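You operate a simulated robot arm through the tools that you are given. There is no shell and no other tool.

Carry out the task below with a simulated robot arm. There is one attempt and no reset: what you move stays moved.

## Task
Put things in order on the top of the wooden counter. At the end: the white shaker stands where the grey cloth stood; the milk bottle stands where the pink cloth stood; the grey cloth stands where the milk bottle stood; the pink cloth from the top of the wooden counter stands on top of the green carton (marked "WAFERS"); whatever was shut is shut again. Leave all else as you found it, and nothing knocked over.

Only the result counts: the job must be done as asked and must still hold three seconds after the hand-in. Knocking over, shifting, dropping, spilling or breaking anything else fails it. Flat cloth is picked up by pressing the open fingertips on it (5 to 10 N) and closing them slowly along it; thin cloth reads only 2 to 8 mm in the jaws.

## Robot
A 5-joint arm with a two-finger parallel gripper, fixed in place. Base frame: the origin is at the foot of the arm, x ahead of it, y to its left, z up; the work surface is at about z = 0. Readings come in mm, degrees, newtons and seconds.
With the tool pointing down near the work surface it reaches from about 260 to 680 mm from the base axis. Its first joint turns from -66.0 to 66.0 degrees. The tool tilts only in the upright plane through the base axis and itself; it spins freely about its own axis. Payload 2.9 kg.
Tool frame: the origin (TCP) lies between the finger pads and is the grasp point; the fingertips stand 30 mm ahead of it; z points along the fingers, y is the line along which they close. Largest opening 110 mm; finger width 20, thickness 10; the body of the gripper, 48 by 112 mm, starts 55 mm behind the TCP.
Orientation is that of the tool frame in the base frame, as a unit quaternion [w, x, y, z]. With the fingers straight down and closing along the base's y, the tool's x points along the base's -x, its y along +y and its z along -z.

## Interface
- The arm moves only by the tool jog_arm. Its arguments are lists of equal length, an entry for each row: "delta_pos": the shift along the base's x, y, z in units of 500 mm (1.0 is 500 mm), a list of three; "delta_rot": the turn, a rotation vector about the base's x, y, z in units of 60 degrees (1.0 is 60 degrees), a list of three; "grip": the closure, from 0 (fully open) to 1 (shut). In form: {"delta_pos": [[dx, dy, dz], ...], "delta_rot": [[wx, wy, wz], ...], "grip": [grip, ...]}. A call has 1 to 20 rows; each row is the pose to reach, as a shift and turn from the pose commanded when the call began. A call with a number of a shift or a turn outside -1 to 1 is refused whole. Each row takes 0.2 s and may step no farther than 50 mm and 8.6 degrees from the row before; otherwise, or with a gripper value out of range, the whole call is refused. A pose out of reach is approached as far as the arm can. The call stops where the force on the tool passes 40 N (or 10 N more than at its start, if that is more) or the arm is blocked; 0.2 s more then pass. The fingers move at their own pace (about 108 mm/s each) and stop on an object; they squeeze with about 36 N. The grip force told is the motor's: it shows also when the fingers shut on nothing. Time passes only in rows, and 0.2 s behind the last, so rows that repeat a pose let the fingers close. It gives the time, the measured TCP pose, the force on the tool (base axes), the opening and the grip force at its end, in the units of the frame above (readings bear some noise), with the torque about the TCP (base axes, N m) and any sound that the robot's microphone picked up.
- Cameras (640 x 400 px; columns grow to the right, rows downward): "scene" is fixed at [24.5, -441.7, 607.1]; the picture's right is [0.87, -0.50, 0.00], its down [-0.27, -0.47, -0.84] and it looks along [0.42, 0.73, -0.54] (base axes); focal length 352 px, centre (320, 200). "wrist" rides on the gripper at [72, 17, -103] in the tool frame; the picture's right is [-0.23, 0.97, 0.00], its down [-0.76, -0.18, -0.62] and it looks along [-0.61, -0.14, 0.78] (tool axes); focal length 222 px, centre (320, 200).
- snapshot(camera): a new picture of that camera. The clock stands still meanwhile.
- point_at(camera, pixels): for up to 12 pixels [column, row] of the newest picture of that camera ("zoom" is the newest enlarged one), the place [x, y, z] in the base frame of the surface seen there, good to about 3 mm. The clock stands still meanwhile.
- zoom(camera, box): a new picture of the part [left, top, right, bottom] of that camera's present view, enlarged. The clock stands still meanwhile.
- job_done(): hands the job in; it is judged then, once.

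Open the gripper and draw the arm clear of the work before you hand the job in, unless the task says otherwise.

The tools are called as name(argument=value, ...) on one line, values as JSON. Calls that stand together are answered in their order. jog_arm: Moves the arm, as the interface text tells. Its arguments: {"type":"object","properties":{"delta_pos":{"type":"array","items":{"type":"array","items":{"type":"number"}}},"delta_rot":{"type":"array","items":{"type":"array","items":{"type":"number"}}},"grip":{"type":"array","items":{"type":"number"}}},"required":["delta_pos","delta_rot","grip"]} The other tools are called the same way: snapshot (camera) takes a picture; point_at (camera, pixels) gives the place of the surface under pixels of a picture; zoom (camera, box) takes an enlarged picture of a part of a camera's view; job_done () hands the job in.

At the start:

```text
time_s: 0.0
position: [302.5, 212.9, 318.0]
orientation: [0.0, 0.0, 1.0, 0.0]
contact_force: [-0.8, 0.0, 0.3]
ft_torque: [0.0, 0.04, 0.0]
grip_width: 110.1
gripper_force: 0.0
```

scene: 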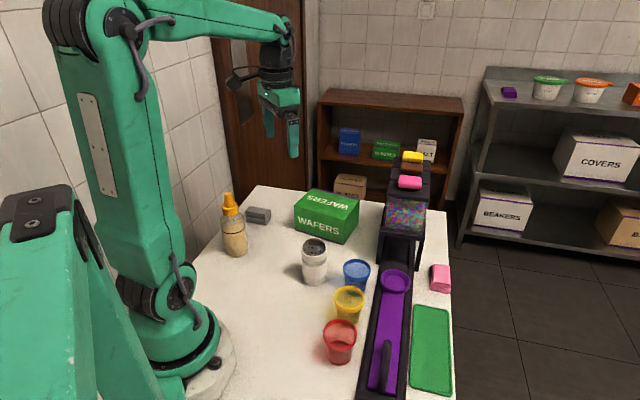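
wrist: 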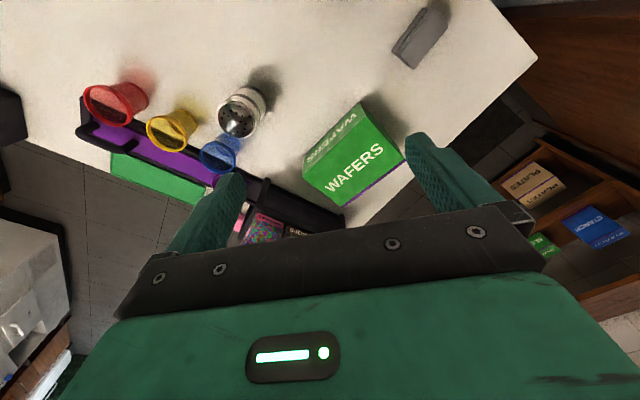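

I start by looking at the scene closely: the bottle is near (233,230), the grey cloth near (258,215), the shaker near (314,262), the pink cloth near (440,277), and there are other pink/yellow things on the machine near (410,180). I take enlarged pictures.

zoom(camera="scene", box=[200, 170, 380, 290])

zoom(camera="scene", box=[340, 140, 480, 400])

snapshot(camera="scene")

```text
3.33 times, centred on (290, 230) of scene
```

zoom: 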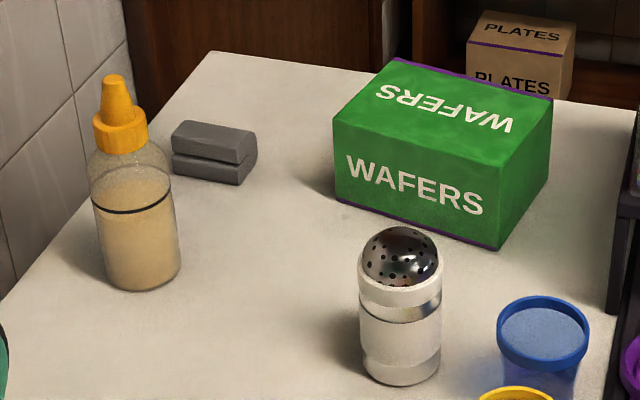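

```text
1.54 times, centred on (410, 270) of scene
```

zoom: 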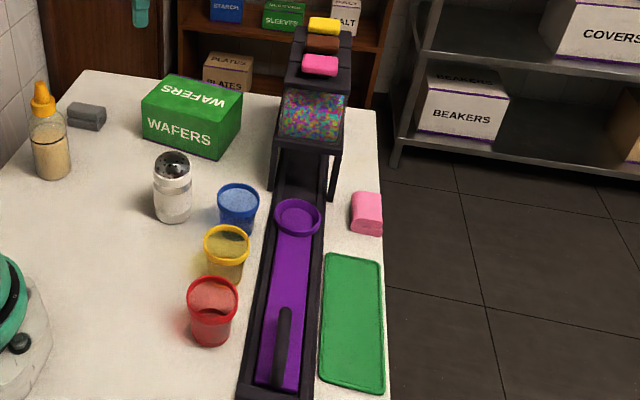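

```text
taken
```

scene: 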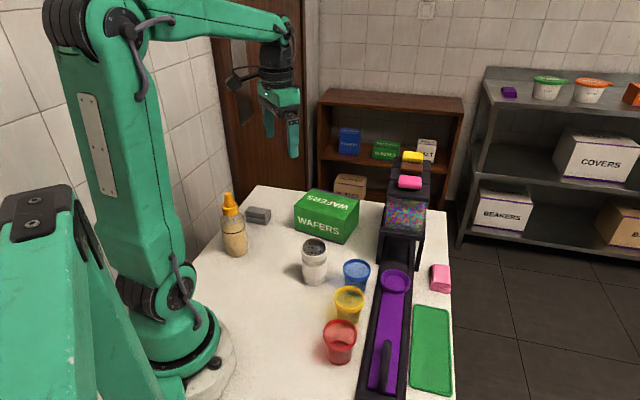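

The objects are now clear: a bottle with milk, folded grey cloth, shaker, folded pink cloth at the right, and the WAFERS carton. I measure their positions.

point_at(camera="scene", pixels=[[440, 267], [432, 290], [450, 291], [433, 266], [448, 267], [440, 283], [258, 210], [247, 218], [268, 223], [268, 212], [248, 208], [258, 219]])

point_at(camera="scene", pixels=[[228, 195], [230, 210], [235, 225], [236, 252], [235, 240], [314, 242], [314, 252], [314, 265], [314, 282], [303, 270], [326, 270], [235, 257]])

point_at(camera="scene", pixels=[[313, 190], [295, 206], [340, 217], [358, 200], [328, 203], [341, 241], [296, 228], [357, 264], [349, 292], [340, 328], [396, 280], [410, 182]])

point_at(camera="scene", pixels=[[385, 205], [423, 206], [402, 165], [380, 260], [420, 267], [388, 345], [372, 330], [408, 340], [270, 260], [280, 200], [446, 220], [450, 300]])

```text
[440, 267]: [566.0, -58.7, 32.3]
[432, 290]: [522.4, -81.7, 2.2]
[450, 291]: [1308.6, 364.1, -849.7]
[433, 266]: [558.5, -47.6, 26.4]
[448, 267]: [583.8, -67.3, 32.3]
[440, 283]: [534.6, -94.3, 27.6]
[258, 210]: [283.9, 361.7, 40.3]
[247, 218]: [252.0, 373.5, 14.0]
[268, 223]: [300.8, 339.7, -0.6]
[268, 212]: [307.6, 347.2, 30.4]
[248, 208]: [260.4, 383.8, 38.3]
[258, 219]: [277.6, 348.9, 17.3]
```

```text
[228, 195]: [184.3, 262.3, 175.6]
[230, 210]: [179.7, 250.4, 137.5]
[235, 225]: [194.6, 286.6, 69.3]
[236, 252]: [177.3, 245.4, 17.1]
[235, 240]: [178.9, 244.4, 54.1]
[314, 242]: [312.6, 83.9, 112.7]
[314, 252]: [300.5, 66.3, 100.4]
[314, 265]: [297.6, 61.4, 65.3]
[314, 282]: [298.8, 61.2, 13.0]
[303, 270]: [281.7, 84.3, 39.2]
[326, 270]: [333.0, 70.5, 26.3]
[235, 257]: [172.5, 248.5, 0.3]
```

```text
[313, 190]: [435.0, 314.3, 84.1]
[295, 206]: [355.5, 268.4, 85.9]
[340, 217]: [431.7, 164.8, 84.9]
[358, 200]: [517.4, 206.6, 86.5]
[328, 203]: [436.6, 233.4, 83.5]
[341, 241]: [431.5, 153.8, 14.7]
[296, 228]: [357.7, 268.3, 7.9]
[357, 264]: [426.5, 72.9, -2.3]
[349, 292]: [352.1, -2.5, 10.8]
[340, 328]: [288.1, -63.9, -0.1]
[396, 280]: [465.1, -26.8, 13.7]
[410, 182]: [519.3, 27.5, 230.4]
```

```text
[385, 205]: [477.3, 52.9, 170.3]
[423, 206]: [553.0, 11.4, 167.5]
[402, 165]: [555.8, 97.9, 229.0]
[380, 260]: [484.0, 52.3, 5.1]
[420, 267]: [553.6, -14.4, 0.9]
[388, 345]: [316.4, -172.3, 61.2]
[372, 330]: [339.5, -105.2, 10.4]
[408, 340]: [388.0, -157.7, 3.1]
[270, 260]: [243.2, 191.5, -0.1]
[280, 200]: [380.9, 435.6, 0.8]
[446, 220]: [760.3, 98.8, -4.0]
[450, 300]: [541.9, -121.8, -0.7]
```

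Pink cloth is near (557,-72), the machine's hopper reaches up to z≈230. I move the wrist camera, high up, to look down at the pink cloth.

jog_arm(delta_pos=[[0, -0.09, 0.02], [0, -0.18, 0.04], [0, -0.27, 0.04], [0, -0.36, 0.04], [0, -0.44, 0.04]], delta_rot=[[0, 0, 0], [0, 0, 0], [0, 0, 0], [0, 0, 0], [0, 0, 0]], grip=[0, 0, 0, 0, 0])

snapshot(camera="wrist")

snapshot(camera="scene")

```text
time_s: 1.2
position: [302.6, -7.5, 337.5]
orientation: [-0.001, 0.0, 1.0, 0.001]
contact_force: [0.2, 0.9, -0.4]
ft_torque: [0.01, -0.03, 0.0]
grip_width: 109.9
gripper_force: 0.0
```

```text
taken
```

wrist: 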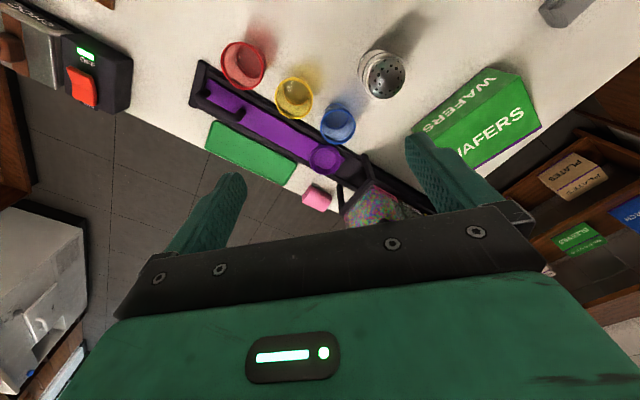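

```text
taken
```

scene: 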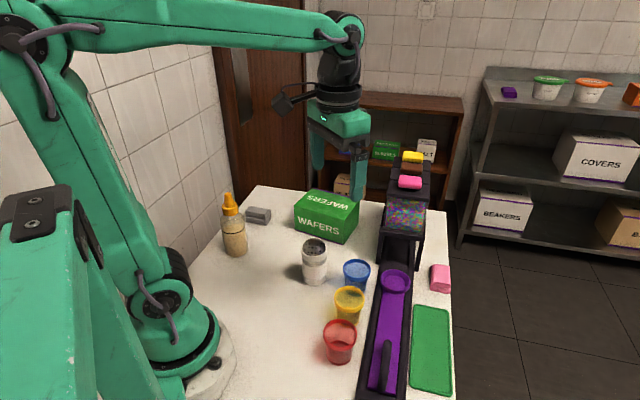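

The wrist view now shows the pink cloth near pixel (317,195), next to the machine's leg. I enlarge it and measure it.

zoom(camera="wrist", box=[260, 130, 440, 242])

point_at(camera="wrist", pixels=[[310, 186], [332, 192], [324, 209], [304, 202], [317, 196], [312, 184], [340, 205], [338, 180], [361, 158], [294, 187], [330, 212], [345, 215]])

```text
3.56 times, centred on (350, 186) of wrist
```

zoom: 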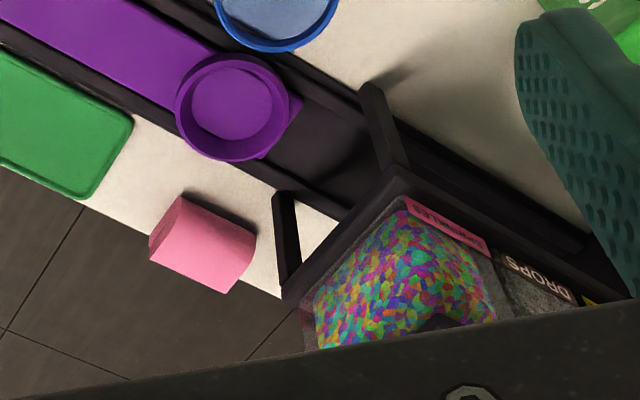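

```text
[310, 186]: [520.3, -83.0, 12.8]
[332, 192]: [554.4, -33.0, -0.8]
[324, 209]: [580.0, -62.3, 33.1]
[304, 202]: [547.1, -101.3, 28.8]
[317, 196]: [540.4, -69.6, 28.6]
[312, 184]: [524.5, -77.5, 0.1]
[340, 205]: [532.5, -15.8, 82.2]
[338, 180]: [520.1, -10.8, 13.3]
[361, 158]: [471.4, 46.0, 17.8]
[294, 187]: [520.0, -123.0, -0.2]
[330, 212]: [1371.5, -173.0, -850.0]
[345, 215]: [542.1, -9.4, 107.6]
```

The pink cloth is a folded block about 55 × 40 × 30 mm. I measure its edges in the enlarged picture, along with the machine legs.

point_at(camera="zoom", pixels=[[178, 210], [250, 240], [228, 287], [158, 258], [203, 247], [182, 199], [255, 235], [226, 292], [152, 240], [280, 195], [290, 285], [215, 215]])

zoom(camera="scene", box=[370, 140, 480, 320])

```text
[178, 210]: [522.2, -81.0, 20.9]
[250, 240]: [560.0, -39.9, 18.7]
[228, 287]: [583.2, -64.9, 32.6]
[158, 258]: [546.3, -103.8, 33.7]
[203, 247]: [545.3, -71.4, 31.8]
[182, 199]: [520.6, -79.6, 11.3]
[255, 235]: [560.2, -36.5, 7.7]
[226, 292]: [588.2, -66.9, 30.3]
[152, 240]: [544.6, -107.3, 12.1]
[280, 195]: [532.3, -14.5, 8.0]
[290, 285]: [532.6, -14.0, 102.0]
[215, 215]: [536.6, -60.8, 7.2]
```

```text
2.22 times, centred on (425, 230) of scene
```

zoom: 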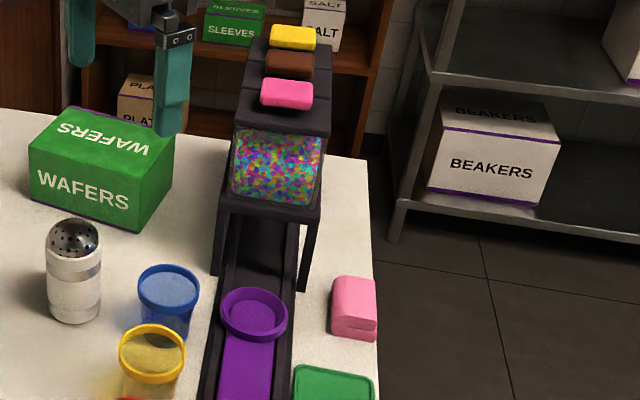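

The pink block is about 56 × 36 mm, long axis at about 47°, centred near (554,-72); the leg is at (532,-14). I check where the counter's edge lies next to it.

point_at(camera="zoom", pixels=[[340, 295], [343, 286], [350, 280], [366, 330], [370, 340], [374, 350], [376, 362], [300, 225], [312, 140], [275, 60], [235, 125], [325, 110]])

point_at(camera="wrist", pixels=[[286, 188], [284, 191], [290, 191], [294, 193], [296, 195], [335, 212], [336, 208], [333, 209], [300, 197], [290, 189], [288, 190], [298, 196]])

```text
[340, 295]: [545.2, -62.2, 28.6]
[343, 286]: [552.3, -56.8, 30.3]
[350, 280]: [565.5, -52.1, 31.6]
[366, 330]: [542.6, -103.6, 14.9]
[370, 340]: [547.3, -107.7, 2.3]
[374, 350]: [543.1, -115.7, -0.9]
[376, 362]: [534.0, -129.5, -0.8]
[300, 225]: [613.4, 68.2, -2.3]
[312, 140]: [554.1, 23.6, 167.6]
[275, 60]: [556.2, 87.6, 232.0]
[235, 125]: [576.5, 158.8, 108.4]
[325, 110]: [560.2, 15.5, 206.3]
```

```text
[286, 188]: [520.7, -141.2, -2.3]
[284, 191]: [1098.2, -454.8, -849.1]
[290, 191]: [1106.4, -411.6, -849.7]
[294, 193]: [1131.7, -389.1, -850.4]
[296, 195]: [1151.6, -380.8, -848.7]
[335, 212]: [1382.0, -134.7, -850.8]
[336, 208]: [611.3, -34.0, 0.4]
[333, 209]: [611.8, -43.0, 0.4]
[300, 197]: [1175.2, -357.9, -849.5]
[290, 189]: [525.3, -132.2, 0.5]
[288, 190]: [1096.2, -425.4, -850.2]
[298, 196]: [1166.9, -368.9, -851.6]
```

The counter edge runs about 21 mm beyond the cloth's centre. I'll grasp the cloth along its long axis with the camera side away from the machine, so I turn the tool by +135° in steps while moving over the cloth at safe height.

jog_arm(delta_pos=[[0.036, -0.009, 0], [0.072, -0.018, 0], [0.108, -0.027, 0], [0.144, -0.036, 0], [0.18, -0.045, 0], [0.216, -0.054, 0], [0.25, -0.064, 0]], delta_rot=[[0, 0, 0.14], [0, 0, 0.28], [0, 0, 0.42], [0, 0, 0.56], [0, 0, 0.7], [0, 0, 0.84], [0, 0, 0.98]], grip=[0, 0, 0, 0, 0, 0, 0])

jog_arm(delta_pos=[[0.036, -0.009, 0], [0.072, -0.018, 0], [0.108, -0.027, 0], [0.144, -0.036, 0], [0.18, -0.045, 0], [0.216, -0.054, 0], [0.25, -0.064, 0]], delta_rot=[[0, 0, 0.14], [0, 0, 0.28], [0, 0, 0.42], [0, 0, 0.56], [0, 0, 0.7], [0, 0, 0.84], [0, 0, 0.98]], grip=[0, 0, 0, 0, 0, 0, 0])

snapshot(camera="wrist")

snapshot(camera="scene")

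```text
time_s: 2.8
position: [427.3, -41.5, 339.8]
orientation: [0.0, -0.492, 0.871, 0.0]
contact_force: [-0.3, 0.0, -0.2]
ft_torque: [0.01, 0.01, 0.01]
grip_width: 110.1
gripper_force: 0.0
```

```text
time_s: 4.4
position: [552.5, -70.9, 339.5]
orientation: [0.0, 0.856, -0.518, 0.001]
contact_force: [0.1, -0.2, 0.4]
ft_torque: [0.03, 0.0, 0.02]
grip_width: 110.1
gripper_force: 0.0
```

```text
taken
```

wrist: 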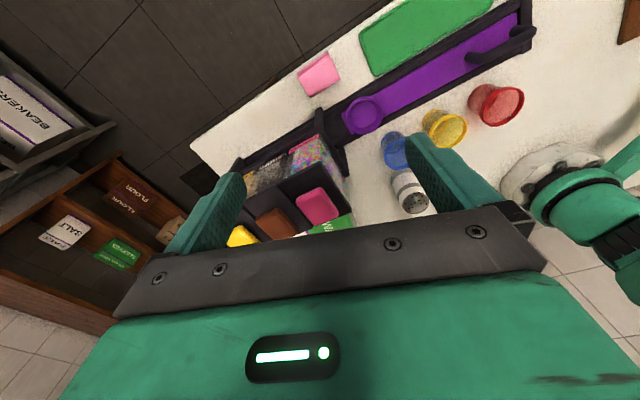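

```text
taken
```

scene: 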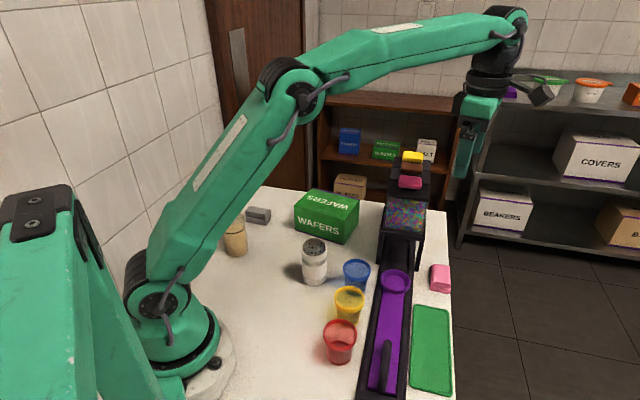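

At yaw 118° the wrist view shows the pink cloth near (318,73) from above. I enlarge it to measure its footprint and the counter edge.

zoom(camera="wrist", box=[270, 30, 366, 90])

```text
6.67 times, centred on (318, 60) of wrist
```

zoom: 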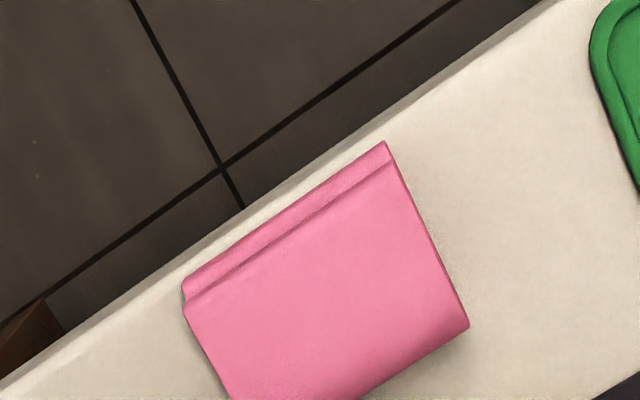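

The cloth is folded in two with the fold toward the machine. I take a slightly wider crop to see all corners.

zoom(camera="wrist", box=[270, 40, 366, 100])

point_at(camera="zoom", pixels=[[385, 82], [192, 225], [190, 245], [385, 105], [462, 255], [240, 345], [340, 345], [300, 230], [200, 190], [500, 20], [100, 262], [355, 340]])

```text
6.67 times, centred on (318, 70) of wrist
```

zoom: 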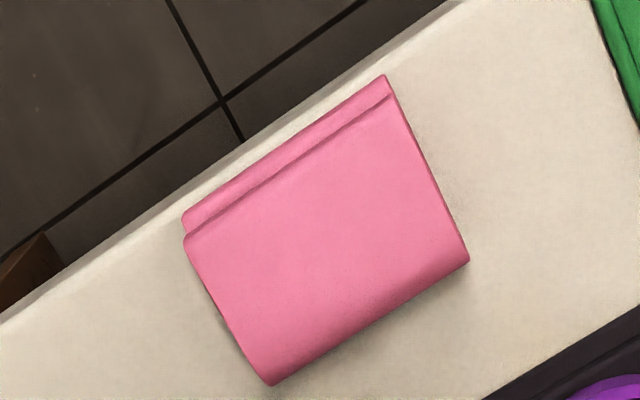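

```text
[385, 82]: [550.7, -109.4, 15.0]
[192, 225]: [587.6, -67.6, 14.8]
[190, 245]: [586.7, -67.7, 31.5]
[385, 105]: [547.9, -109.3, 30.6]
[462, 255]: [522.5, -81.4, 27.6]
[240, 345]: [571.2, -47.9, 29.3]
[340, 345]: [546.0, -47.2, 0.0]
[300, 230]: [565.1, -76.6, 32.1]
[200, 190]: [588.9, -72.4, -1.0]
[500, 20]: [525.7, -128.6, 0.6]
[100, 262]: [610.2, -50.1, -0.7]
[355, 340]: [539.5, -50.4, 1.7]
```

The footprint corners are about (550,-109), (588,-67), (560,-37), (521,-80), so centre (555,-73), 57 × 41 mm at 47.8°. I check the counter edge next to it.

point_at(camera="zoom", pixels=[[280, 128], [276, 122], [272, 116], [268, 112], [264, 108], [430, 25], [425, 20], [420, 15], [60, 292], [55, 286], [50, 280], [45, 275]])

```text
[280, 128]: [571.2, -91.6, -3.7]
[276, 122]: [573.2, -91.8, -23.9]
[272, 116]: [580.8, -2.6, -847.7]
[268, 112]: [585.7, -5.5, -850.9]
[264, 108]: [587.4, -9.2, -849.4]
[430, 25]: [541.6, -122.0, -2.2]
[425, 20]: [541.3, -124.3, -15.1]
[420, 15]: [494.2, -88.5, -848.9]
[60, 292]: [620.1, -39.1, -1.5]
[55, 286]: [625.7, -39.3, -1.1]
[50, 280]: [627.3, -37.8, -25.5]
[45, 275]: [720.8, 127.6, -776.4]
```

The counter edge is about 24.5 mm from the cloth's centre. I check the nearest part of the green mat, which one finger will come close to, and the machine's side.

point_at(camera="zoom", pixels=[[598, 20], [615, 60], [635, 115], [590, 40], [600, 80], [628, 30], [500, 385], [550, 350], [620, 312], [600, 330], [540, 380], [470, 398]])

zoom(camera="wrist", box=[190, 30, 450, 250])

```text
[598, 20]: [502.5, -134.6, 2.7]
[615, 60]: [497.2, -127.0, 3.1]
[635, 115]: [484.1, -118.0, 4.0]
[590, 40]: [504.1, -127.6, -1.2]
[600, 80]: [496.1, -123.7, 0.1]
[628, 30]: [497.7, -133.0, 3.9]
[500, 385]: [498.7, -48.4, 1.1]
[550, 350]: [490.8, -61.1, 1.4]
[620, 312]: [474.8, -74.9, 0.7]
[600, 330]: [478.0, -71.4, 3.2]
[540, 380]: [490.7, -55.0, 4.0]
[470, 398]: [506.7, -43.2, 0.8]
```

```text
1.82 times, centred on (320, 140) of wrist
```

zoom: 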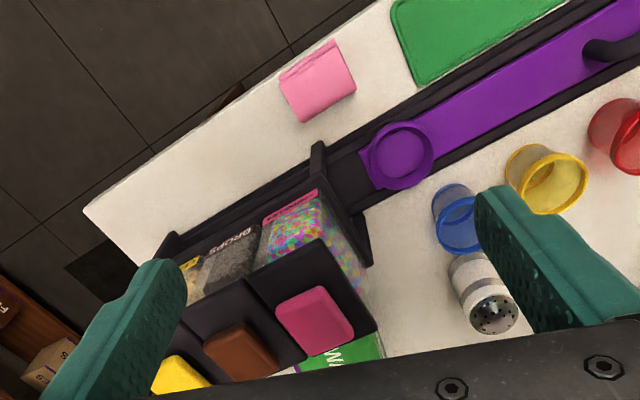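

The mat is 81 mm away along the long axis and the machine's side 56 mm across, so there's room. I finish the turn (to 137.8°), set the opening to about 85 mm and descend to z≈100.

jog_arm(delta_pos=[[0.005, -0.004, 0], [0.005, -0.004, 0], [0.005, -0.004, 0], [0.005, -0.004, -0.08], [0.005, -0.004, -0.16], [0.005, -0.004, -0.24], [0.005, -0.004, -0.32], [0.005, -0.004, -0.4], [0.005, -0.004, -0.48]], delta_rot=[[0, 0, 0.112], [0, 0, 0.224], [0, 0, 0.337], [0, 0, 0.337], [0, 0, 0.337], [0, 0, 0.337], [0, 0, 0.337], [0, 0, 0.337], [0, 0, 0.337]], grip=[0.22, 0.22, 0.22, 0.22, 0.22, 0.22, 0.22, 0.22, 0.22])

snapshot(camera="wrist")

snapshot(camera="scene")

```text
time_s: 6.4
position: [554.2, -72.9, 99.3]
orientation: [0.0, 0.933, -0.36, 0.0]
contact_force: [0.2, 0.1, -0.8]
ft_torque: [-0.02, -0.04, 0.02]
grip_width: 85.7
gripper_force: 0.2
```

```text
taken
```

wrist: 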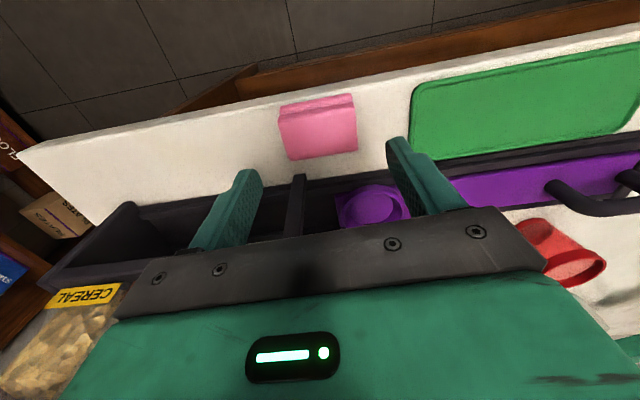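

```text
taken
```

scene: 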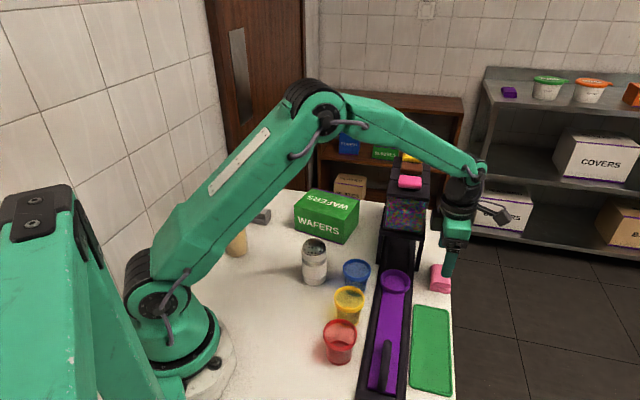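

The cloth lies centred between the fingers in the wrist view (278–357 px), and the arm clears the hopper. I descend to z≈36 and close slowly.

jog_arm(delta_pos=[[0, 0, -0.05], [0, 0, -0.1], [0, 0, -0.125], [0, 0, -0.125]], delta_rot=[[0, 0, 0], [0, 0, 0], [0, 0, 0], [0, 0, 0]], grip=[0.22, 0.22, 0.22, 0.22])

snapshot(camera="wrist")

zoom(camera="scene", box=[370, 150, 530, 310])

```text
time_s: 7.4
position: [554.3, -71.3, 37.0]
orientation: [0.0, 0.933, -0.361, 0.0]
contact_force: [-0.3, 0.3, 0.1]
ft_torque: [-0.02, -0.03, 0.02]
grip_width: 85.9
gripper_force: 0.1
```

```text
taken
```

wrist: 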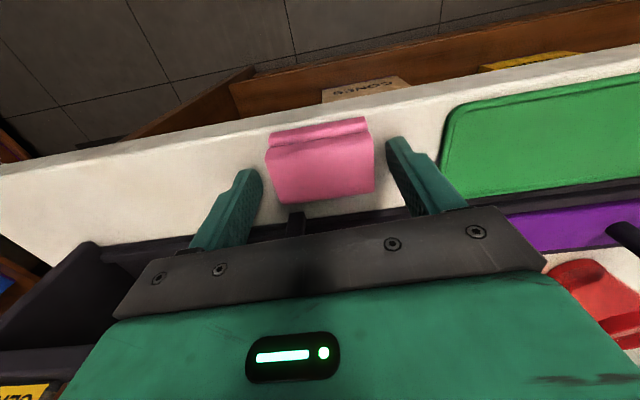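

```text
2.50 times, centred on (450, 230) of scene
```

zoom: 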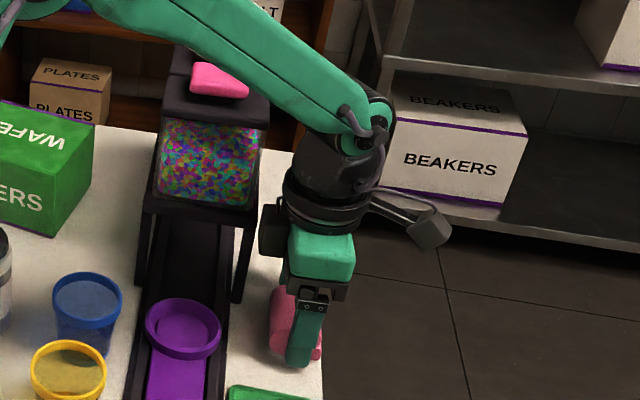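

The fingers straddle the cloth. I verify the cloth's centre relative to the finger plane in this close view before closing.

point_at(camera="wrist", pixels=[[268, 150], [367, 138], [373, 190], [281, 200], [320, 175], [270, 136], [364, 120], [320, 145], [320, 133], [320, 190], [330, 200], [245, 180]])

```text
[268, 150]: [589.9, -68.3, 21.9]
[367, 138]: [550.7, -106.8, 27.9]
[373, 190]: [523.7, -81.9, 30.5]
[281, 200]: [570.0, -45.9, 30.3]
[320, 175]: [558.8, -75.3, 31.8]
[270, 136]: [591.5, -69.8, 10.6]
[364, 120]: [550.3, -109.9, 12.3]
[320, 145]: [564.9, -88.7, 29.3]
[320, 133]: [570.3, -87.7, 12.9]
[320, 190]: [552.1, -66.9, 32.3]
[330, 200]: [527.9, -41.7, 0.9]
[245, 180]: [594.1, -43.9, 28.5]
```

The cloth's centre is within 2 mm of the TCP. I shift that little bit and close slowly on the ends of the cloth.

jog_arm(delta_pos=[[0.003, -0.003, 0], [0.003, -0.003, 0], [0.003, -0.003, 0], [0.003, -0.003, 0], [0.003, -0.003, 0], [0.003, -0.003, 0], [0.003, -0.003, 0]], delta_rot=[[0, 0, 0], [0, 0, 0], [0, 0, 0], [0, 0, 0], [0, 0, 0], [0, 0, 0], [0, 0, 0]], grip=[0.28, 0.34, 0.4, 0.45, 0.5, 0.54, 0.54])

snapshot(camera="wrist")

```text
time_s: 9.0
position: [556.1, -73.4, 37.5]
orientation: [0.0, 0.933, -0.36, 0.0]
contact_force: [0.9, -0.1, 0.1]
ft_torque: [0.01, 0.0, 0.0]
grip_width: 59.4
gripper_force: 36.3
```

```text
taken
```

wrist: 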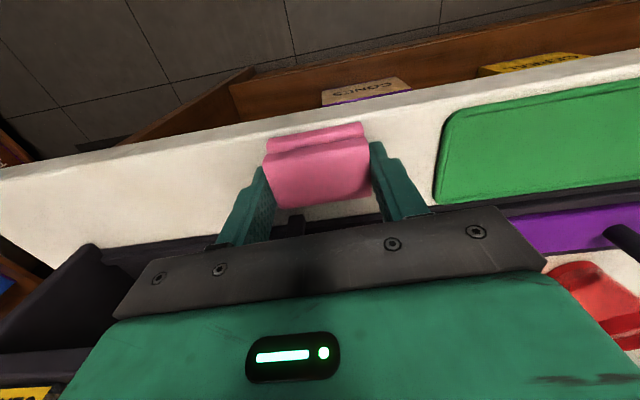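

The jaws hold at 59.4 mm with 36 N, so the cloth is gripped. I lift straight up to z≈340.

jog_arm(delta_pos=[[0, 0, 0.02], [0, 0, 0.06], [0, 0, 0.14], [0, 0, 0.22], [0, 0, 0.3], [0, 0, 0.38], [0, 0, 0.46], [0, 0, 0.54], [0, 0, 0.61]], delta_rot=[[0, 0, 0], [0, 0, 0], [0, 0, 0], [0, 0, 0], [0, 0, 0], [0, 0, 0], [0, 0, 0], [0, 0, 0], [0, 0, 0]], grip=[0.56, 0.56, 0.56, 0.56, 0.56, 0.56, 0.56, 0.56, 0.56])

snapshot(camera="wrist")

snapshot(camera="scene")

```text
time_s: 11.0
position: [556.3, -74.3, 341.0]
orientation: [0.0, 0.933, -0.36, -0.001]
contact_force: [0.2, 0.3, -0.4]
ft_torque: [-0.02, 0.02, 0.02]
grip_width: 58.9
gripper_force: 35.6
```

```text
taken
```

wrist: 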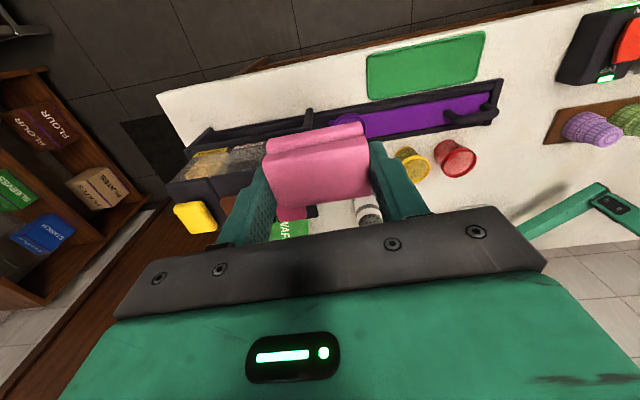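

```text
taken
```

scene: 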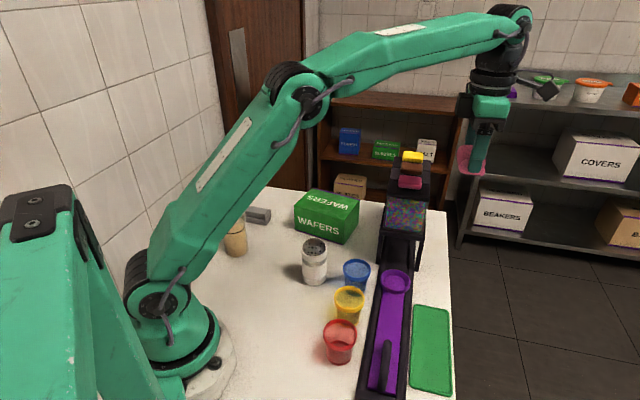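

The cloth came up cleanly. I carry it over to above the carton's centre (435,239) at z≈340, clear of the hopper (top ≈ 245).

jog_arm(delta_pos=[[-0.03, 0.078, 0], [-0.06, 0.157, 0], [-0.091, 0.235, 0], [-0.121, 0.314, 0], [-0.152, 0.392, 0], [-0.182, 0.47, 0], [-0.213, 0.549, 0], [-0.243, 0.627, 0], [-0.243, 0.627, 0]], delta_rot=[[0, 0, 0], [0, 0, 0], [0, 0, 0], [0, 0, 0], [0, 0, 0], [0, 0, 0], [0, 0, 0], [0, 0, 0], [0, 0, 0]], grip=[0.56, 0.56, 0.56, 0.56, 0.56, 0.56, 0.56, 0.56, 0.56])

snapshot(camera="wrist")

snapshot(camera="scene")

```text
time_s: 13.0
position: [435.1, 240.2, 340.8]
orientation: [0.0, 0.933, -0.36, 0.0]
contact_force: [-0.3, 0.9, -0.8]
ft_torque: [0.02, 0.01, 0.01]
grip_width: 58.9
gripper_force: 36.3
```

```text
taken
```

wrist: 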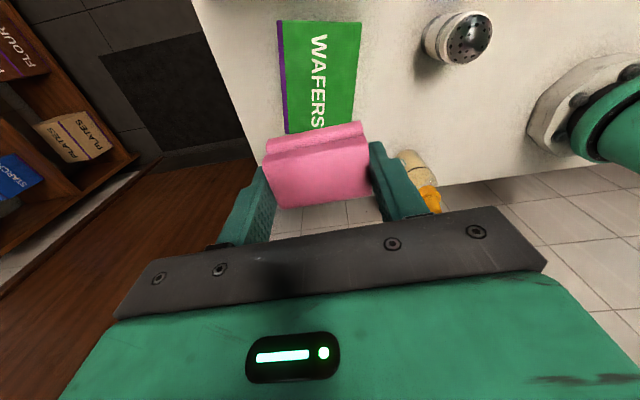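

```text
taken
```

scene: 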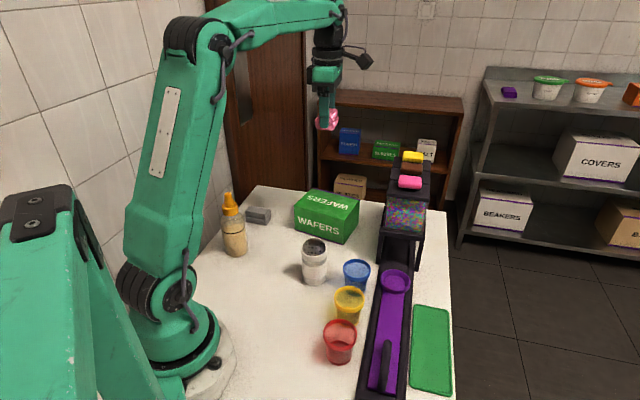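

The cloth hangs above the carton region. I re-measure the carton's top corners in an enlarged scene view before lowering.

zoom(camera="scene", box=[284, 180, 372, 250])

point_at(camera="wrist", pixels=[[286, 24], [359, 26], [352, 110], [293, 130], [320, 80]])

```text
5.71 times, centred on (328, 215) of scene
```

zoom: 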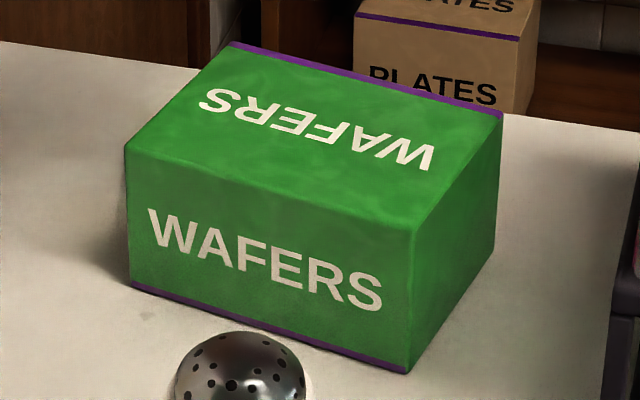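

```text
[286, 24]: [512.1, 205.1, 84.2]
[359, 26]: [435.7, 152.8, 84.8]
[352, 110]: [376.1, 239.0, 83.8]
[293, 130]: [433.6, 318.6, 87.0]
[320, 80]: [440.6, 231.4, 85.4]
```

point_at(camera="zoom", pixels=[[130, 148], [232, 50], [498, 118], [412, 225], [310, 140]])

```text
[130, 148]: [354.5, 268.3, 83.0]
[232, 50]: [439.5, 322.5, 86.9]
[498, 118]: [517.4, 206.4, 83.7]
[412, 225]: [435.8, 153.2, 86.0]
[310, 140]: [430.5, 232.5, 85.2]
```

Carton top centre is (437,237.5), z≈85, with one side at 32.7°. I align the cloth to the carton (−15°), move over the centre and lower to just above the contact height (TCP z≈126).

jog_arm(delta_pos=[[0.004, -0.003, 0], [0.004, -0.003, -0.04], [0.004, -0.003, -0.12], [0.004, -0.003, -0.2], [0.004, -0.003, -0.28], [0.004, -0.003, -0.36], [0.004, -0.003, -0.41], [0.004, -0.003, -0.429]], delta_rot=[[0, 0, -0.125], [0, 0, -0.25], [0, 0, -0.25], [0, 0, -0.25], [0, 0, -0.25], [0, 0, -0.25], [0, 0, -0.25], [0, 0, -0.25]], grip=[0.56, 0.56, 0.56, 0.56, 0.56, 0.56, 0.56, 0.56])

snapshot(camera="wrist")

snapshot(camera="scene")

```text
time_s: 14.8
position: [433.5, 237.5, 127.1]
orientation: [0.0, 0.878, -0.479, 0.0]
contact_force: [1.0, 0.3, -0.8]
ft_torque: [0.03, 0.0, 0.0]
grip_width: 58.9
gripper_force: 35.7
```

```text
taken
```

wrist: 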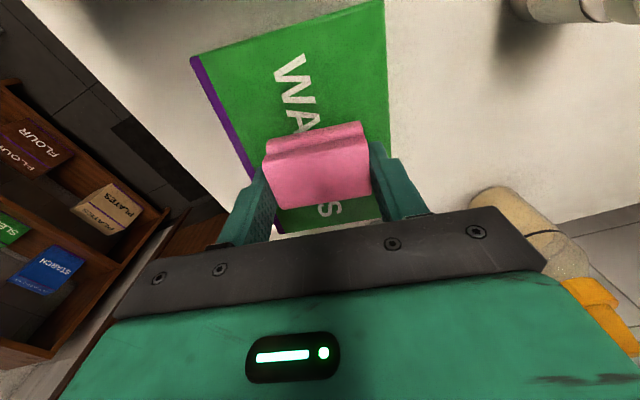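

```text
taken
```

scene: 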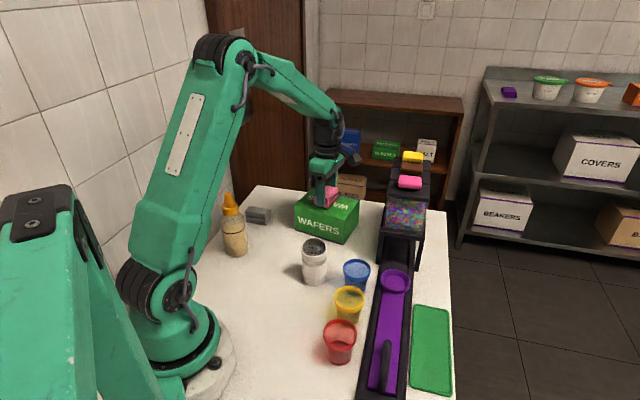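

The cloth sits just above the carton with a few millimetres to go. I lower in small steps while watching the force.

jog_arm(delta_pos=[[0.001, 0, -0.004], [0.001, 0, -0.008], [0.001, 0, -0.008]], delta_rot=[[0, 0, 0], [0, 0, 0], [0, 0, 0]], grip=[0.56, 0.56, 0.56])

jog_arm(delta_pos=[[0, 0, -0.001], [0, 0, -0.002], [0, 0, -0.002]], delta_rot=[[0, 0, 0], [0, 0, 0], [0, 0, 0]], grip=[0.56, 0.56, 0.56])

```text
time_s: 15.6
position: [433.6, 238.9, 123.6]
orientation: [0.0, 0.878, -0.479, 0.0]
contact_force: [-0.9, 0.1, -0.8]
ft_torque: [0.03, 0.0, -0.03]
grip_width: 58.9
gripper_force: 35.6
```

```text
time_s: 16.4
position: [436.1, 238.2, 123.3]
orientation: [0.0, 0.878, -0.479, 0.0]
contact_force: [-1.5, -0.5, 3.9]
ft_torque: [0.03, 0.12, 0.01]
grip_width: 59.3
gripper_force: 35.8
```

A 3.9 N upward force shows the cloth has touched the carton top. I look closely before releasing.

zoom(camera="scene", box=[284, 170, 372, 250])

jog_arm(delta_pos=[[0, 0, 0], [0, 0, 0], [0, 0, 0], [0, 0, 0], [0, 0, 0]], delta_rot=[[0, 0, 0], [0, 0, 0], [0, 0, 0], [0, 0, 0], [0, 0, 0]], grip=[0.46, 0.44, 0.4, 0.34, 0.26])

snapshot(camera="wrist")

```text
5.00 times, centred on (328, 210) of scene
```

zoom: 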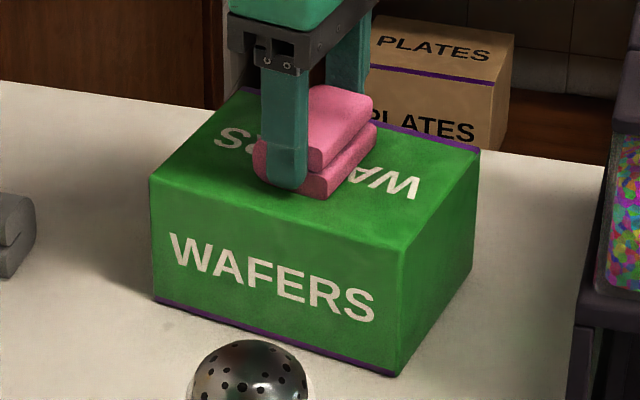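

```text
time_s: 17.6
position: [436.5, 238.3, 122.6]
orientation: [0.0, 0.878, -0.479, -0.001]
contact_force: [-0.1, 0.3, 0.1]
ft_torque: [0.02, -0.01, -0.02]
grip_width: 81.4
gripper_force: 0.1
```

```text
taken
```

wrist: 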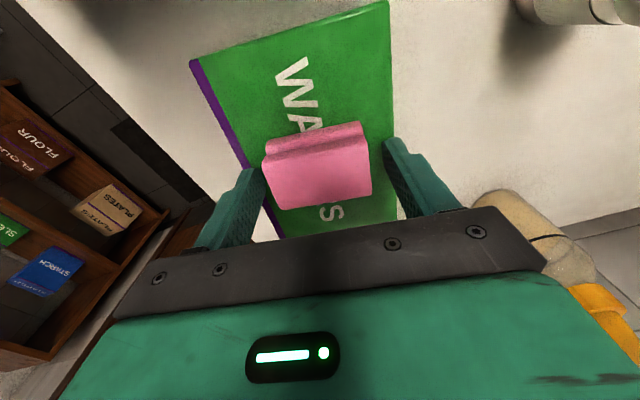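

The cloth rests on the carton and the jaws are free (81 mm). I lift straight up and take pictures.

jog_arm(delta_pos=[[0, 0, 0.04], [0, 0, 0.1], [0, 0, 0.18], [0, 0, 0.26], [0, 0, 0.34], [0, 0, 0.42]], delta_rot=[[0, 0, 0], [0, 0, 0], [0, 0, 0], [0, 0, 0], [0, 0, 0], [0, 0, 0]], grip=[0.26, 0.26, 0.26, 0.26, 0.26, 0.26])

snapshot(camera="wrist")

snapshot(camera="scene")

```text
time_s: 19.0
position: [435.4, 238.4, 333.0]
orientation: [0.0, 0.878, -0.479, 0.001]
contact_force: [-0.6, -0.2, 0.1]
ft_torque: [0.02, -0.01, 0.03]
grip_width: 81.4
gripper_force: 0.1
```

```text
taken
```

wrist: 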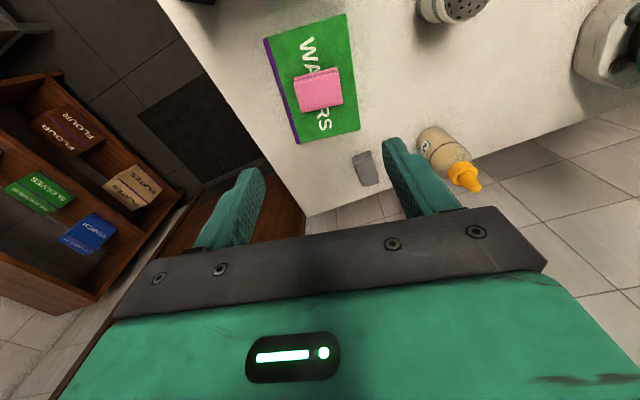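

```text
taken
```

scene: 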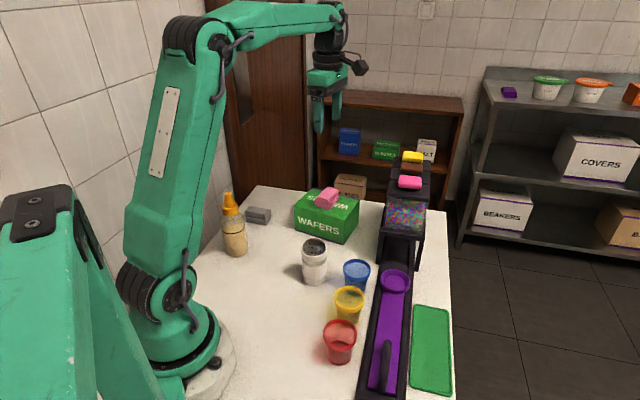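

Pink cloth is done. Next is the bottle, near wrist pixels (440,155). I enlarge both views to determine its axis and diameters.

zoom(camera="wrist", box=[340, 110, 500, 210])

zoom(camera="scene", box=[205, 180, 285, 270])

```text
4.00 times, centred on (420, 160) of wrist
```

zoom: 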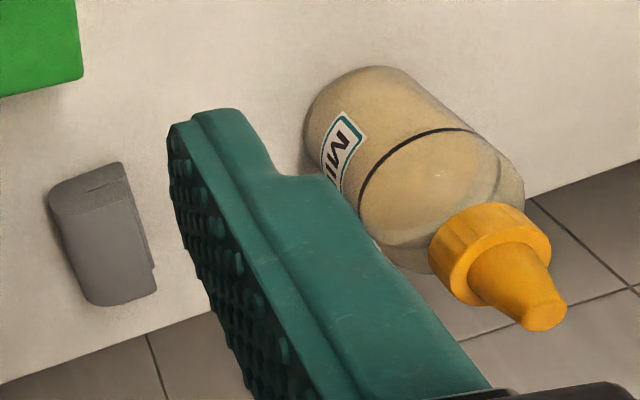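

```text
4.44 times, centred on (245, 225) of scene
```

zoom: 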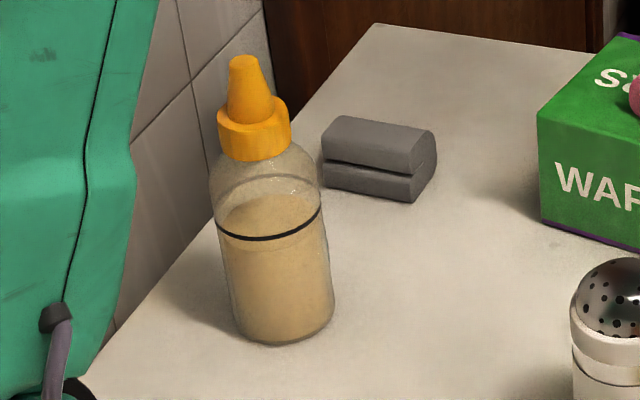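

The bottle (labelled MILK) has a cap ring about 40 mm wide and a body about 58 mm wide. I measure points on cap and body.

point_at(camera="zoom", pixels=[[243, 60], [250, 85], [254, 110], [254, 128], [254, 145], [256, 157], [285, 330], [280, 335], [240, 320], [330, 320], [284, 343], [222, 130]])

point_at(camera="wrist", pixels=[[476, 190], [466, 180], [458, 170], [455, 185], [470, 166], [432, 128], [417, 146], [440, 150], [433, 127], [428, 130], [436, 129], [471, 187]])

```text
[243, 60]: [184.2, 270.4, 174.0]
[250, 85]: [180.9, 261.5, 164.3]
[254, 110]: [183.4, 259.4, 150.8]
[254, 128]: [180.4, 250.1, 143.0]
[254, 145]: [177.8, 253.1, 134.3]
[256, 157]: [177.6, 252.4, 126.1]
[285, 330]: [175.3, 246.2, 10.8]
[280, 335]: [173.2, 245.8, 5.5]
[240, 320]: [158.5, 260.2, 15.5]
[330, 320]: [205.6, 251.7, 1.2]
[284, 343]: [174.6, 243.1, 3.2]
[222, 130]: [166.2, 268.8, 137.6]
```

```text
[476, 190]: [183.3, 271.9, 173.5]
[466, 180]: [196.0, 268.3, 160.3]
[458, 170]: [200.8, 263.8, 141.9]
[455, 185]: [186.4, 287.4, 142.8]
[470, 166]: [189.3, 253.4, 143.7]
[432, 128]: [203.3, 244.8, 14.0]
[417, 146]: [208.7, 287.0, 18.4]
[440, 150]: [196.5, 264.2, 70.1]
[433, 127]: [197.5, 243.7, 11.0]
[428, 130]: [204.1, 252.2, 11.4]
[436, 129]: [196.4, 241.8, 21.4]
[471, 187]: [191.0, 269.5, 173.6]
```

The bottle's axis is near (183,271), cap ring from z≈125 to 143, tip at z≈175. I check how close the wall is behind the bottle, and the grey cloth's geometry.

point_at(camera="wrist", pixels=[[560, 200], [500, 195], [620, 160], [560, 260], [352, 155], [370, 152], [378, 182], [362, 186], [366, 168], [600, 135], [480, 160], [330, 215]])

point_at(camera="scene", pixels=[[215, 200], [200, 150], [222, 180], [180, 120], [250, 185], [258, 186]])

```text
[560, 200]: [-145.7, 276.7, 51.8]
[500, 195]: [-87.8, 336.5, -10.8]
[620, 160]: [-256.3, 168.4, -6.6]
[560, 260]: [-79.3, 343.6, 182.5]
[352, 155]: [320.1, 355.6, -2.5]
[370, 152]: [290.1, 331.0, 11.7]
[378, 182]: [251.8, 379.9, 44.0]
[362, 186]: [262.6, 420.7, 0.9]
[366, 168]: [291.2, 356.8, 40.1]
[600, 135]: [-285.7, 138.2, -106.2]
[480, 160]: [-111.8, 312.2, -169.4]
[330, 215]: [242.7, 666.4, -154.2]
```

```text
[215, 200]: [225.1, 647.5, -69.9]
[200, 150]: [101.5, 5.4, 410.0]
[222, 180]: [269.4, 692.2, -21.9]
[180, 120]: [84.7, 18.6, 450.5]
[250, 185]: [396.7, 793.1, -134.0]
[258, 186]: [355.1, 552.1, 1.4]
```

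The wall is over 230 mm away, so there's room around the bottle. I move to above the bottle's axis at the present height, keeping the yaw.

jog_arm(delta_pos=[[-0.085, 0.011, 0], [-0.17, 0.022, 0], [-0.255, 0.033, 0], [-0.34, 0.045, 0], [-0.425, 0.056, 0], [-0.509, 0.067, 0], [-0.509, 0.067, -0.08]], delta_rot=[[0, 0, 0], [0, 0, 0], [0, 0, 0], [0, 0, 0], [0, 0, 0], [0, 0, 0], [0, 0, 0]], grip=[0.26, 0.26, 0.26, 0.26, 0.26, 0.26, 0.26])

snapshot(camera="wrist")

snapshot(camera="scene")

```text
time_s: 20.6
position: [183.6, 273.2, 292.8]
orientation: [0.0, 0.878, -0.479, 0.0]
contact_force: [-0.3, -0.1, -0.4]
ft_torque: [0.0, -0.04, 0.01]
grip_width: 81.3
gripper_force: 0.1
```

```text
taken
```

wrist: 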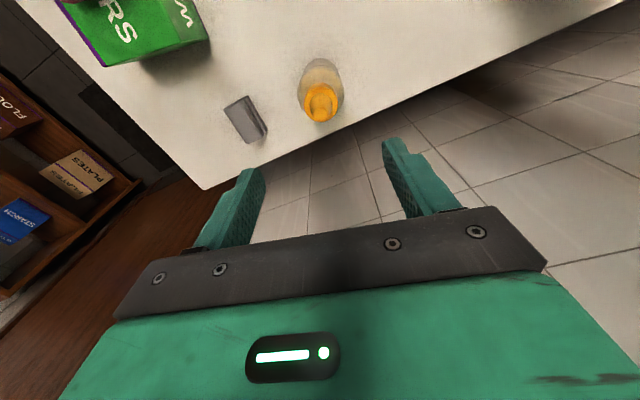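

```text
taken
```

scene: 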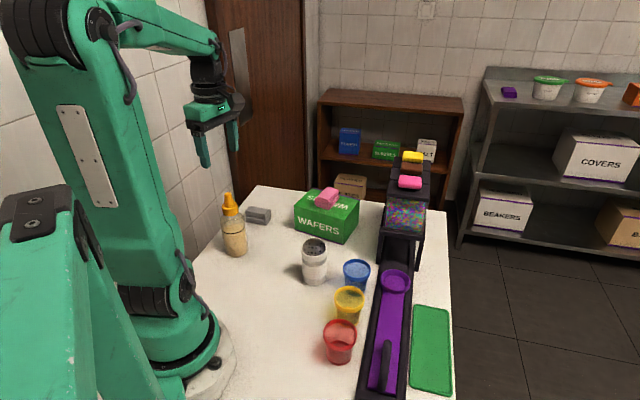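

The bottle is seen end-on near (321,98). I measure the cap ring in an enlarged view to refine its centre.

zoom(camera="wrist", box=[280, 45, 360, 135])

```text
4.44 times, centred on (320, 90) of wrist
```

zoom: 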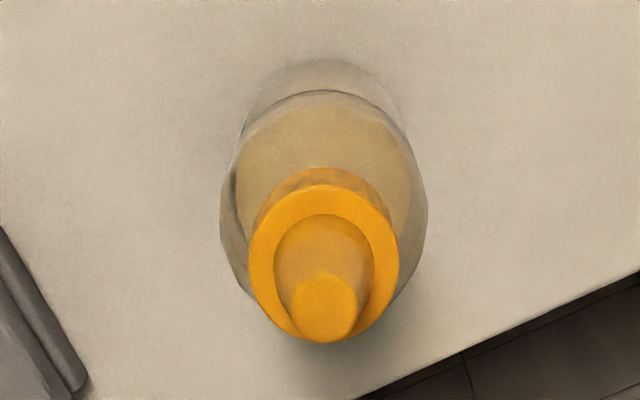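

point_at(camera="zoom", pixels=[[325, 305], [326, 190], [258, 255], [392, 255], [275, 310], [380, 300], [320, 280], [345, 325], [300, 325], [262, 230], [388, 230], [330, 205]])

```text
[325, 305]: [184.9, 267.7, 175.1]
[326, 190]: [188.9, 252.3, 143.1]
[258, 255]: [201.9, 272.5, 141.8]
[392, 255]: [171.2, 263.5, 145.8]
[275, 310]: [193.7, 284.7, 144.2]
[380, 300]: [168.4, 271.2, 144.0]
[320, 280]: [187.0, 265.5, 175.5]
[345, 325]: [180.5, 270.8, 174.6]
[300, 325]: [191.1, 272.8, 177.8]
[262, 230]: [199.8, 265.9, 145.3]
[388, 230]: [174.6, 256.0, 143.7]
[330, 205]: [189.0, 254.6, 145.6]
```

The axis refines to about (185,269.5), ring radius ≈ 18.5 mm. I shift by (+2,−1.5) mm and descend so the fingertips come to z≈124, level with the ring's lower rim.

jog_arm(delta_pos=[[0.004, -0.003, -0.07], [0.004, -0.003, -0.14], [0.004, -0.003, -0.2], [0.004, -0.003, -0.25], [0.004, -0.003, -0.276], [0.004, -0.003, -0.276]], delta_rot=[[0, 0, 0], [0, 0, 0], [0, 0, 0], [0, 0, 0], [0, 0, 0], [0, 0, 0]], grip=[0.26, 0.26, 0.26, 0.26, 0.26, 0.26])

snapshot(camera="wrist")

zoom(camera="scene", box=[180, 110, 300, 270])

```text
time_s: 22.0
position: [185.5, 267.9, 153.5]
orientation: [0.0, 0.878, -0.479, 0.0]
contact_force: [-0.2, -0.1, -0.2]
ft_torque: [-0.01, 0.0, -0.02]
grip_width: 81.6
gripper_force: 0.0
```

```text
taken
```

wrist: 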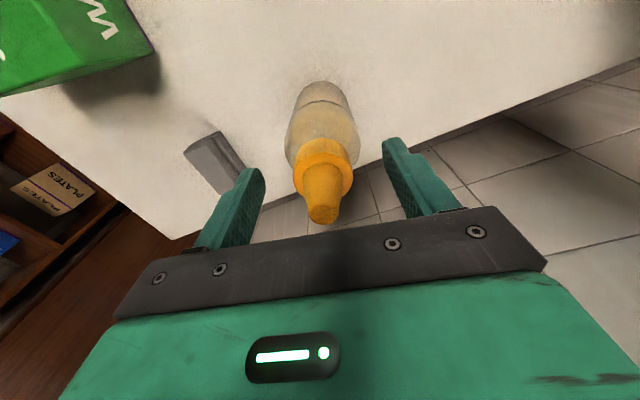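

```text
2.50 times, centred on (240, 190) of scene
```

zoom: 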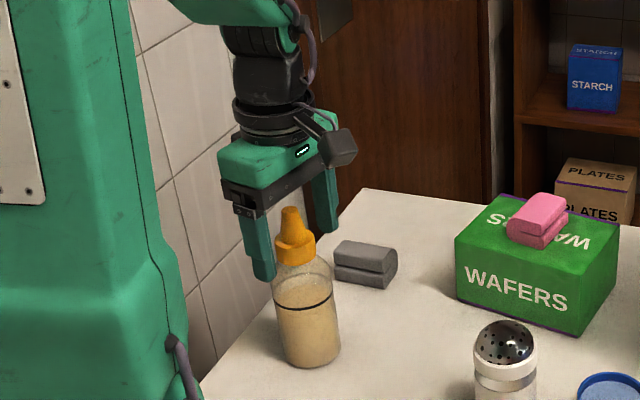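

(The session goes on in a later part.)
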